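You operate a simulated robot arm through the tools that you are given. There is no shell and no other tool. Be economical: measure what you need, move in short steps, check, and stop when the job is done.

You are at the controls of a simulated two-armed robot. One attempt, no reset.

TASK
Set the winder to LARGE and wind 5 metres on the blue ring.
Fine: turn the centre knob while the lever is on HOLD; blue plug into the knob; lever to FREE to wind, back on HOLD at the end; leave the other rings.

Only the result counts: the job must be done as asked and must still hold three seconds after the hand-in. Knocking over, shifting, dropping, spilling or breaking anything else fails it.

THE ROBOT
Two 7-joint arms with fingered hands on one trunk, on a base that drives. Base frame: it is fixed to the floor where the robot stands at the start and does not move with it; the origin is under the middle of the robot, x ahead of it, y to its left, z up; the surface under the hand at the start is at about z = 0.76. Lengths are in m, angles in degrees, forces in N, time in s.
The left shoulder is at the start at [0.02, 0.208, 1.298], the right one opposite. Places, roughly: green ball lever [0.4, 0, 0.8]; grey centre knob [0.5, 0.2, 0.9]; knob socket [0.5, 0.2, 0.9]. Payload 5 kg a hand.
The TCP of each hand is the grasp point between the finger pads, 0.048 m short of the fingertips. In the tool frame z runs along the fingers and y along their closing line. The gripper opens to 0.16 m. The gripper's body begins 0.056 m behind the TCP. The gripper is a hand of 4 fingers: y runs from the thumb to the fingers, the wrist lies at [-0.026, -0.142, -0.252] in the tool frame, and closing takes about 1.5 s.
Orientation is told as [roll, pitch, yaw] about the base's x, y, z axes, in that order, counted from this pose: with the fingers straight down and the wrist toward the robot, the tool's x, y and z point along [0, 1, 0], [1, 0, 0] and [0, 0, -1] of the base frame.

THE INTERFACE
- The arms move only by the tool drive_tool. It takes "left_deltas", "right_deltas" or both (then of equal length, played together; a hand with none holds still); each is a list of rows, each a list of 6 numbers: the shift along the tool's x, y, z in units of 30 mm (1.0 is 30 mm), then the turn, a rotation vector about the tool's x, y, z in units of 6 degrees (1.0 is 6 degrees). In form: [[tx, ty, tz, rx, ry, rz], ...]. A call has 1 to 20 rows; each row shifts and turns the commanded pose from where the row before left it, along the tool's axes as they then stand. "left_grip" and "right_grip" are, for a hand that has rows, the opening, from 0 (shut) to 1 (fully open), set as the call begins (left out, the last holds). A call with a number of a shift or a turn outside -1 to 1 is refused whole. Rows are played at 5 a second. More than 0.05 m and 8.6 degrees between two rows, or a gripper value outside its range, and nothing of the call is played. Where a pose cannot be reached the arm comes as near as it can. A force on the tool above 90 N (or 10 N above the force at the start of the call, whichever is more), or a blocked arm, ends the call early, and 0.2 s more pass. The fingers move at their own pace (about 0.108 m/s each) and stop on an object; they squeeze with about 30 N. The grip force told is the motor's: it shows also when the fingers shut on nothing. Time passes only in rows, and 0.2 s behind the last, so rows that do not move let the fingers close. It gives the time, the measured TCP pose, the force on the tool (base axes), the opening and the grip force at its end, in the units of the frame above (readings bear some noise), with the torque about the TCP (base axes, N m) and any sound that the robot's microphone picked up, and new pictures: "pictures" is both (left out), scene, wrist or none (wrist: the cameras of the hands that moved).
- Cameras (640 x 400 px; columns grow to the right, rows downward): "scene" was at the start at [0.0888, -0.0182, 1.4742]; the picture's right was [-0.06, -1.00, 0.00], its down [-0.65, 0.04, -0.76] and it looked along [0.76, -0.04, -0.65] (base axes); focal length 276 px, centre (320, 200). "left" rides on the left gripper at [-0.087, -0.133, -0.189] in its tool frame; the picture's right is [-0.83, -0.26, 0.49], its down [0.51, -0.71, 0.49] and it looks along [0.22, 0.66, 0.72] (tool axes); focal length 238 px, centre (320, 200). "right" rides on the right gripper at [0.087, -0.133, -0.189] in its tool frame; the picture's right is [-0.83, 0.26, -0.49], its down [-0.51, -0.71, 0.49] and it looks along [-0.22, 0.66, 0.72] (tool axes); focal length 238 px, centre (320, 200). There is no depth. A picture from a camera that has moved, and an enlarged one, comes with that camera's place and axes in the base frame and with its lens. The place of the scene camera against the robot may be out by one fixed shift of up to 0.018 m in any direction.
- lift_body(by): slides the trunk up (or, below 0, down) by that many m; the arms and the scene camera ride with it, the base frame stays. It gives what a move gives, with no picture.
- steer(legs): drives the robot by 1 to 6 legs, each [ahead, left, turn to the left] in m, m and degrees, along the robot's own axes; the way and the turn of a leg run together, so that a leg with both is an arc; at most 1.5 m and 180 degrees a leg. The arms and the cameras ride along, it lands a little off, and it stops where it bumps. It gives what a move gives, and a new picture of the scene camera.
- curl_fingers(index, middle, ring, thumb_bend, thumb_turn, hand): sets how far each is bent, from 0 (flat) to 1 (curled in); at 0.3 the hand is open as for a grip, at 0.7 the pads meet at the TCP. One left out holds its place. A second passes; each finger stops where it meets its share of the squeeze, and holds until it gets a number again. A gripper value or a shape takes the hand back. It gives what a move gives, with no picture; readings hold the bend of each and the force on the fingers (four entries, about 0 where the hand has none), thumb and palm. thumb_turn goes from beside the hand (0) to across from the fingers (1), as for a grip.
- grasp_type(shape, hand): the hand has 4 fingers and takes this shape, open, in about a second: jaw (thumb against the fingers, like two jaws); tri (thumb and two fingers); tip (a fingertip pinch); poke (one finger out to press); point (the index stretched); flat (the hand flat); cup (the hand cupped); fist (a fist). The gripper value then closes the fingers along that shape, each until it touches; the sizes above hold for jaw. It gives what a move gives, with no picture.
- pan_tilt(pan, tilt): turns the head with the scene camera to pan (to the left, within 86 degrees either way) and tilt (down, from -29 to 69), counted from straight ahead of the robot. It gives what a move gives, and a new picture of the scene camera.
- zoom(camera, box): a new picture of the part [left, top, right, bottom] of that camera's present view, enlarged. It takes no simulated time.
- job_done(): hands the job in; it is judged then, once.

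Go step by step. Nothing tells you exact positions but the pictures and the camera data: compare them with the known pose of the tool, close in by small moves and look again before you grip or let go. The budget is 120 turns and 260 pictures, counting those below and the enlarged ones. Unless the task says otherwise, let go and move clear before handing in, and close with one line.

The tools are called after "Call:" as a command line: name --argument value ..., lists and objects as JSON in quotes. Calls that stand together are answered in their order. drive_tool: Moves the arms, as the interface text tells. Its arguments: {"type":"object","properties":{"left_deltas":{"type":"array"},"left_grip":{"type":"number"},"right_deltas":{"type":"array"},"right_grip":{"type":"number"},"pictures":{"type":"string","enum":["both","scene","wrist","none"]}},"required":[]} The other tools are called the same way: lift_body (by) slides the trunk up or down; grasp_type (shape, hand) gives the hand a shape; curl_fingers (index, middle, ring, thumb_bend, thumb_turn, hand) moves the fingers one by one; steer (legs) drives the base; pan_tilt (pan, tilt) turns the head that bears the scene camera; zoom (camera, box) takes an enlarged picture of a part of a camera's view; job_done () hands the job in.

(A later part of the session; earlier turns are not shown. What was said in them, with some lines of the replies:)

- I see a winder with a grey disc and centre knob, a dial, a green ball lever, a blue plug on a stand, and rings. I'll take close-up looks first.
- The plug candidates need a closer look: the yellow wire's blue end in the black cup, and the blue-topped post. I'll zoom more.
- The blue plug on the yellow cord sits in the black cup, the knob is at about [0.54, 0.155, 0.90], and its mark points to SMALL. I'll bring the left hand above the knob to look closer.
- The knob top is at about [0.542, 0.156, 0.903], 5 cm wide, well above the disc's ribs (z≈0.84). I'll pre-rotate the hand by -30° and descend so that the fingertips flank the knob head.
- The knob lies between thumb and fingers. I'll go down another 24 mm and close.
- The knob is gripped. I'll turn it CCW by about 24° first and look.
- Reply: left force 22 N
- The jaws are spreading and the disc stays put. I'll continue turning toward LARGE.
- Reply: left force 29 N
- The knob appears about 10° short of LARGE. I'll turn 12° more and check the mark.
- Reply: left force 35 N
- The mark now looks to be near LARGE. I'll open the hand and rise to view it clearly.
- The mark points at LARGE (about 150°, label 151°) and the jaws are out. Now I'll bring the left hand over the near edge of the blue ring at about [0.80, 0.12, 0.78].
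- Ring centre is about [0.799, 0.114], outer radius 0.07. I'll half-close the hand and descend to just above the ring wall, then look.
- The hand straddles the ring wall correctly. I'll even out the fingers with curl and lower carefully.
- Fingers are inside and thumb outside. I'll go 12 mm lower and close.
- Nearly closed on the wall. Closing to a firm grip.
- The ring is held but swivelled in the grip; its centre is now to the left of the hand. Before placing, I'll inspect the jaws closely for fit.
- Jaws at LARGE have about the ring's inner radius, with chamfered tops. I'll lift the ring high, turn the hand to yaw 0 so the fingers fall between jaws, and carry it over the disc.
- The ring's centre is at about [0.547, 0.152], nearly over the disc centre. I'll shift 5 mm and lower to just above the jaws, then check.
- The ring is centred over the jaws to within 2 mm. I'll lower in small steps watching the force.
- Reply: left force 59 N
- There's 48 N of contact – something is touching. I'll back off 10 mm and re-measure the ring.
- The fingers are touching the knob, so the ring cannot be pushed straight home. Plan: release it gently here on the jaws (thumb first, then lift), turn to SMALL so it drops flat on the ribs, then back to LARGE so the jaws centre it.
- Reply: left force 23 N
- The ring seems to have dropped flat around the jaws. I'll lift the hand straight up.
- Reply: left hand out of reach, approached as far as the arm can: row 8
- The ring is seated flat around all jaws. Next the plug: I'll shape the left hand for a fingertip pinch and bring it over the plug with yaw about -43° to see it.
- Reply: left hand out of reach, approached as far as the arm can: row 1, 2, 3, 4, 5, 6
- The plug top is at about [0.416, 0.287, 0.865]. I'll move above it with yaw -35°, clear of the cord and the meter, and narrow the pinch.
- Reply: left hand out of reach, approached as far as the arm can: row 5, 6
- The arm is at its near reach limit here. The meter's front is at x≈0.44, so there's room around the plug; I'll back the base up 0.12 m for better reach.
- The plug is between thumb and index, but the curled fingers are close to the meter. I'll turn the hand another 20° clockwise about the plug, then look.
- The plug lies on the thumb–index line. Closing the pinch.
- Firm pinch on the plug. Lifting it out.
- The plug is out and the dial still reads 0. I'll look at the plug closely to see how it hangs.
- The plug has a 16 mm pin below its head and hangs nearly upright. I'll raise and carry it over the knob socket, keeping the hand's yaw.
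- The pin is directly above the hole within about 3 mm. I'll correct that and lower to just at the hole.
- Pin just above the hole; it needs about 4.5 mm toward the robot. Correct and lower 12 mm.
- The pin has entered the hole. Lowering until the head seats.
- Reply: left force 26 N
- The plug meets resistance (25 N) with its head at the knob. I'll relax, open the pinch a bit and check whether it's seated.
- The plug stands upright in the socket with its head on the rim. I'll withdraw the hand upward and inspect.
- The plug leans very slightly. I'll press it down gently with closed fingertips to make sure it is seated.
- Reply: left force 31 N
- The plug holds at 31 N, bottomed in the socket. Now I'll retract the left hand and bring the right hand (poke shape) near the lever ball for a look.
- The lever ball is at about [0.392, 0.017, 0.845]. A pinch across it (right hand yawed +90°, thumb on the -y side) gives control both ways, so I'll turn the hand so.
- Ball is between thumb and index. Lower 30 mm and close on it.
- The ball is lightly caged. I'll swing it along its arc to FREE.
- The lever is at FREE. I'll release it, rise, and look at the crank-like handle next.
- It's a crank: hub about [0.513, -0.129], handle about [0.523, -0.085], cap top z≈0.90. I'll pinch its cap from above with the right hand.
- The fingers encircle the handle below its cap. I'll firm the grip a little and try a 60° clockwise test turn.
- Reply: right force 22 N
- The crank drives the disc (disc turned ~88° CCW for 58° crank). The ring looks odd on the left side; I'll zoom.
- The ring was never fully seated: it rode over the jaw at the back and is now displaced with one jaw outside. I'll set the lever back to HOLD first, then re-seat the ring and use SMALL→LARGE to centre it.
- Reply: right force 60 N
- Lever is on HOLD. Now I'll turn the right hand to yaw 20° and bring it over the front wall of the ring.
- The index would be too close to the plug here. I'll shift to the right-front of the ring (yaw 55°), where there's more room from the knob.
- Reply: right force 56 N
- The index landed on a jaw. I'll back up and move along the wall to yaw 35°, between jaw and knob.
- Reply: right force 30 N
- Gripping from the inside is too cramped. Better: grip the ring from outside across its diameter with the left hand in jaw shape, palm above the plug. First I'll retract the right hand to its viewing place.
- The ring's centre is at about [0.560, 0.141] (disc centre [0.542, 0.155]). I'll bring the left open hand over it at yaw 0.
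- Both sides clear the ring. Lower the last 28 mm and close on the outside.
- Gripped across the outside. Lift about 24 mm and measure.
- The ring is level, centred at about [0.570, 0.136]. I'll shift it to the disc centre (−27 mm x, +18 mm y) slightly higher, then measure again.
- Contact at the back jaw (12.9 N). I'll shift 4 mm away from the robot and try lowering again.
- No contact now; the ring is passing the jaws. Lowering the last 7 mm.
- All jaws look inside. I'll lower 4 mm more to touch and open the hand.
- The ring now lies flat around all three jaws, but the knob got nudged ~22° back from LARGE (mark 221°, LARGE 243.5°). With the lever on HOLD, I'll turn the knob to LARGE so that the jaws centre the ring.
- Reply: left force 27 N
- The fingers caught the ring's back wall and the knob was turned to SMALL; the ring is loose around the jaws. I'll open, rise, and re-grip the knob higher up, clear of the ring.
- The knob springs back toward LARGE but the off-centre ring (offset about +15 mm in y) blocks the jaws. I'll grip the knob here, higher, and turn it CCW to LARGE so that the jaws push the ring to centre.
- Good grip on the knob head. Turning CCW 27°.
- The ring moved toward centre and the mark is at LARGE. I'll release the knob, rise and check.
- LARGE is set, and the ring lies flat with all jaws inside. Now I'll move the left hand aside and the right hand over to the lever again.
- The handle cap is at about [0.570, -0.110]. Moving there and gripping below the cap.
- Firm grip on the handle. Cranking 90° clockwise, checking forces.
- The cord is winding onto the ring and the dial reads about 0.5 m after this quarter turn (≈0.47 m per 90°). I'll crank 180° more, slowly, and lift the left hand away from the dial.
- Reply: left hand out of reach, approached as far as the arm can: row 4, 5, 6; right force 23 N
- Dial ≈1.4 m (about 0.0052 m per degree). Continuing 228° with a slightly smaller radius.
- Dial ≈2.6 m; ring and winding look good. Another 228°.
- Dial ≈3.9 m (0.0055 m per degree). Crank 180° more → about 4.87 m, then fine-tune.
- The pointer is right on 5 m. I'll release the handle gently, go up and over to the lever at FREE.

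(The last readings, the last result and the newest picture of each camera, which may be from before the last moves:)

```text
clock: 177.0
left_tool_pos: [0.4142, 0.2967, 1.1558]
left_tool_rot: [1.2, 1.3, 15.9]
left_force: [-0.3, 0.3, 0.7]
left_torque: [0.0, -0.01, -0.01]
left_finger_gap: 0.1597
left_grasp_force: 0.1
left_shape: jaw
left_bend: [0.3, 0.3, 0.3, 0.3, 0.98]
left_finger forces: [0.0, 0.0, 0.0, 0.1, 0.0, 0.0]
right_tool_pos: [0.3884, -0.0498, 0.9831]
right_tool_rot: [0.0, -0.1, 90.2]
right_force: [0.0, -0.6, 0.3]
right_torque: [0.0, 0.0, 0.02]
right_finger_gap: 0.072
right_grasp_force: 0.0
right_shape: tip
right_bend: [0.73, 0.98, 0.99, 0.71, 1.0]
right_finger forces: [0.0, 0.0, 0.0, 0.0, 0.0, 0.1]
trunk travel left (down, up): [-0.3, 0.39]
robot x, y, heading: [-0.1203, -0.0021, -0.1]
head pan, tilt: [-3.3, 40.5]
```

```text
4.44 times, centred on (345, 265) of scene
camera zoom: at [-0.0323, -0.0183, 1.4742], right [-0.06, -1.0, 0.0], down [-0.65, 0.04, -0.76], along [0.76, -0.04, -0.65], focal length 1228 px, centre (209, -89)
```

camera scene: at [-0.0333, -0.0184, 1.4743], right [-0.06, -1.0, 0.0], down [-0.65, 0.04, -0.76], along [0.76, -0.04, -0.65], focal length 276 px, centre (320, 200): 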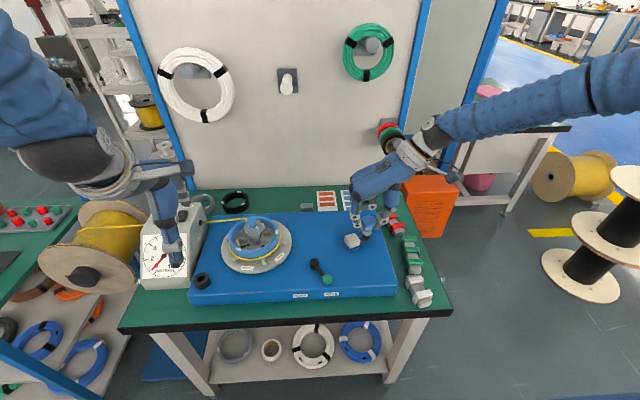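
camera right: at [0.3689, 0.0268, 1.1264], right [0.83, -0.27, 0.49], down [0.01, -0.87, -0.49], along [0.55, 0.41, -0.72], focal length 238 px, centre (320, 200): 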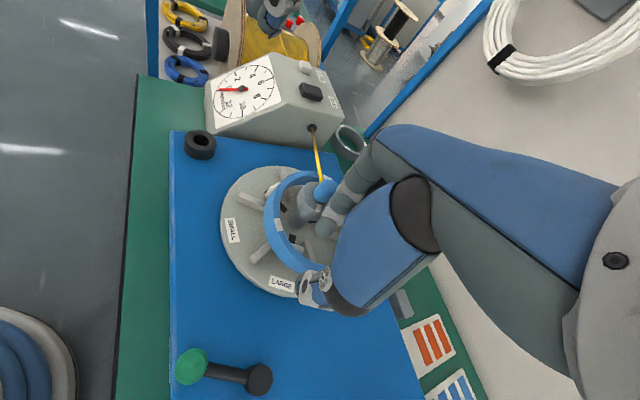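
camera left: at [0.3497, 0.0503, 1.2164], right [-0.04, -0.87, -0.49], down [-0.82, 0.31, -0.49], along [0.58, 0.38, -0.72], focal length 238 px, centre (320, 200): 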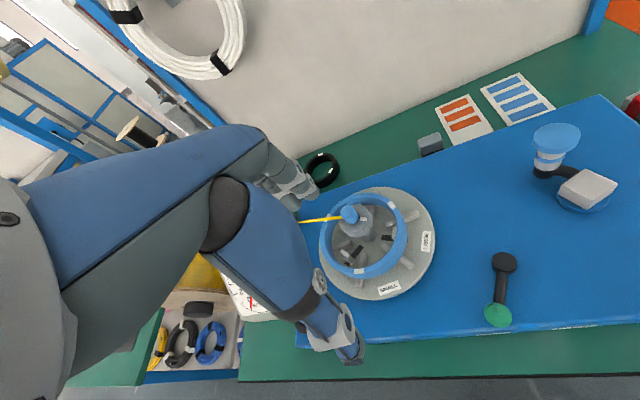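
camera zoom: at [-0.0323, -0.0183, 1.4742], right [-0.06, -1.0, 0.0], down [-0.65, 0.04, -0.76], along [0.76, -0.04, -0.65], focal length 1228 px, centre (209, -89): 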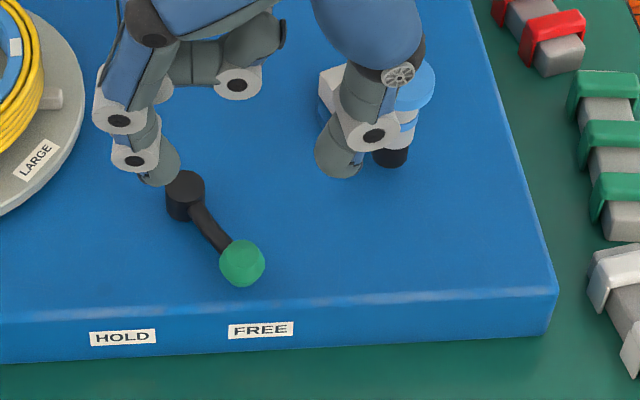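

Dial still at 5.0 m and the handle stayed. Now the lever back to HOLD.

Call:
drive_tool --right_deltas '[[-0.08, 0.04, 0.9, 0, 0, 0], [0, 0, 0.9, 0, 0, 0], [0, 0, 0.8, 0, 0, 0], [0, 0, 0.8, 0, 0, 0], [0, 0, 0, 0, 0, 0]]' --pictures "none"

Call:
drive_tool --right_deltas '[[0, 0, 0, 0, 0, 0], [0, 0, 0, 0, 0, 0], [0, 0, 0, 0, 0, 0], [0, 0, 0, 0, 0, 0], [0.18, 0.33, 0, 0, 0, 0], [0.11, 0.37, 0, 0, 0, 0], [0.04, 0.38, 0, 0, 0, 0], [-0.04, 0.38, 0, 0, 0, 0], [-0.11, 0.37, 0, 0, 0, 0], [-0.18, 0.33, 0, 0, 0, 0], [0, 0, 0, 0, 0, 0]]' --right_grip 0.1 --pictures "none"

Call:
drive_tool --right_deltas '[[0, 0, 0, 0, 0, 0], [0, 0, 0, 0, 0, 0], [0, 0, 0, 0, 0, 0], [0, 0, -0.6, 0, 0, 0], [0, 0, -0.9, 0, 0, 0], [0, 0, -0.9, 0, 0, 0], [0, 0, -0.9, 0, 0, 0], [0, 0, -0.9, 0, 0, 0], [0, 0, -0.9, 0, 0, 0], [0, -0.9, -0.3, 0, 0, 0], [0, -0.9, -0.3, 0, 0, 0], [0, -0.9, -0.3, 0, 0, 0], [0, -0.9, -0.3, 0, 0, 0], [0, -0.9, -0.3, 0, 0, 0], [0, 0, 0, 0, 0, 0]]' --right_grip 0.4 --pictures "none"

Call:
zoom --camera "scene" --box '[130, 180, 390, 310]'

Call:
zoom --camera "scene" --box '[135, 230, 195, 285]'

Call:
zoom --camera "scene" --box '[215, 205, 305, 285]'

```text
clock: 178.2
left_tool_pos: [0.4143, 0.2961, 1.1555]
left_tool_rot: [1.2, 1.3, 15.9]
left_force: [0.3, 0.6, -0.4]
left_torque: [-0.02, -0.03, -0.02]
left_finger_gap: 0.1598
left_grasp_force: 0.1
left_shape: jaw
left_bend: [0.3, 0.3, 0.3, 0.3, 0.98]
left_finger forces: [0.1, 0.0, 0.0, 0.0, 0.0, 0.1]
right_tool_pos: [0.3904, -0.0492, 0.8809]
right_tool_rot: [0.0, 0.1, 90.3]
right_force: [0.2, 0.4, -0.2]
right_torque: [-0.03, -0.05, -0.03]
right_finger_gap: 0.0719
right_grasp_force: 0.1
right_shape: tip
right_bend: [0.73, 0.98, 0.99, 0.71, 1.0]
right_finger forces: [0.1, 0.1, 0.0, 0.0, 0.0, 0.0]
trunk travel left (down, up): [-0.3, 0.39]
robot x, y, heading: [-0.1184, 0.0009, -0.1]
head pan, tilt: [-3.3, 40.5]
```

```text
clock: 180.6
left_tool_pos: [0.4138, 0.2957, 1.1565]
left_tool_rot: [1.2, 1.3, 15.9]
left_force: [-0.6, 0.0, 0.0]
left_torque: [0.03, 0.01, -0.03]
left_finger_gap: 0.16
left_grasp_force: 0.0
left_shape: jaw
left_bend: [0.3, 0.3, 0.3, 0.3, 0.98]
left_finger forces: [0.0, 0.1, 0.1, 0.0, 0.0, 0.1]
right_tool_pos: [0.3884, 0.0172, 0.8813]
right_tool_rot: [0.2, 0.0, 90.3]
right_force: [-15.1, -1.8, 4.1]
right_torque: [0.01, 0.53, -0.09]
right_finger_gap: 0.0172
right_grasp_force: 29.7
right_shape: tip
right_bend: [0.71, 1.0, 1.0, 0.74, 0.99]
right_finger forces: [22.3, 0.1, 0.1, 0.1, 25.7, 0.0]
trunk travel left (down, up): [-0.3, 0.39]
robot x, y, heading: [-0.1216, 0.0014, 0.0]
head pan, tilt: [-3.3, 40.5]
```

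```text
clock: 183.8
left_tool_pos: [0.4151, 0.2961, 1.1567]
left_tool_rot: [1.2, 1.3, 15.9]
left_force: [1.1, -0.2, -0.5]
left_torque: [-0.1, 0.03, -0.04]
left_finger_gap: 0.1598
left_grasp_force: 0.1
left_shape: jaw
left_bend: [0.3, 0.3, 0.3, 0.3, 0.98]
left_finger forces: [0.0, 0.0, 0.0, 0.1, 0.0, 0.1]
right_tool_pos: [0.3922, -0.1185, 1.0792]
right_tool_rot: [0.0, 0.0, 90.2]
right_force: [0.0, 0.1, -0.1]
right_torque: [-0.07, -0.01, 0.01]
right_finger_gap: 0.0639
right_grasp_force: 0.1
right_shape: tip
right_bend: [0.73, 0.98, 0.99, 0.72, 1.0]
right_finger forces: [0.1, 0.0, 0.0, 0.0, 0.1, 0.1]
trunk travel left (down, up): [-0.3, 0.39]
robot x, y, heading: [-0.1184, 0.0006, 0.0]
head pan, tilt: [-3.3, 40.5]
```

```text
2.46 times, centred on (260, 245) of scene
camera zoom: at [-0.0315, -0.0173, 1.4741], right [-0.06, -1.0, 0.0], down [-0.65, 0.04, -0.76], along [0.76, -0.04, -0.65], focal length 680 px, centre (468, 89)
```

zoom: 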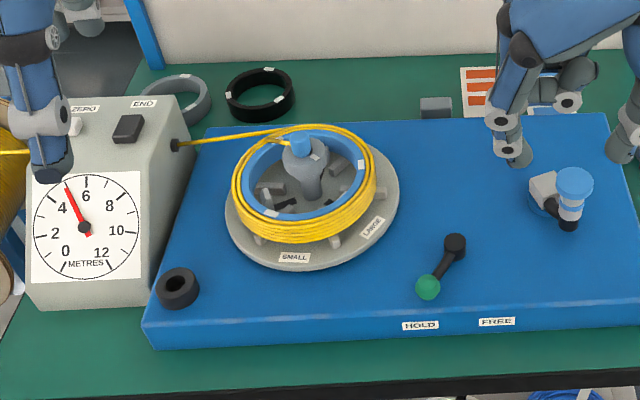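

```text
7.27 times, centred on (165, 258) of scene
camera zoom: at [-0.0315, -0.0173, 1.4741], right [-0.06, -1.0, 0.0], down [-0.65, 0.04, -0.76], along [0.76, -0.04, -0.65], focal length 2010 px, centre (1447, -218)
```

zoom: 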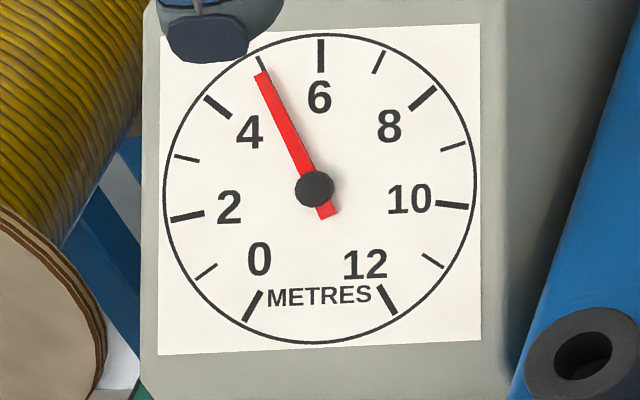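

```text
5.00 times, centred on (260, 245) of scene
camera zoom: at [-0.0315, -0.0173, 1.4741], right [-0.06, -1.0, 0.0], down [-0.65, 0.04, -0.76], along [0.76, -0.04, -0.65], focal length 1382 px, centre (620, -25)
```

zoom: 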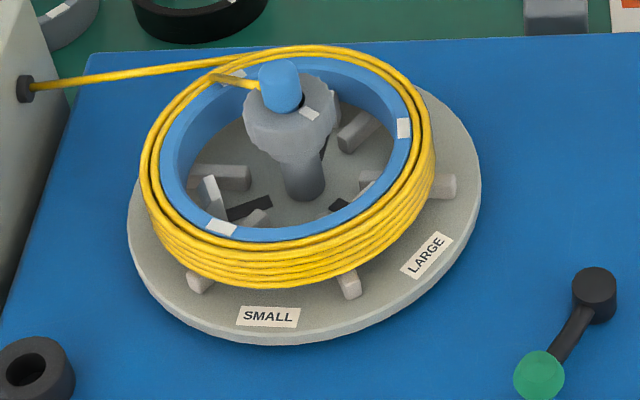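

The knob mark points at LARGE (230° against the label's 232°). The dial reads 5.0 m on the blue ring, the lever is on HOLD, the plug is in the knob, and both hands are clear.

Call:
job_done

```text
The job is handed in.
```

The winder is on LARGE with the blue plug in the knob, 5 m wound on the blue ring, and the lever back on HOLD. On the way the blue ring came off its seat during a first test crank, so I re-seated it before winding; the other rings were left alone.
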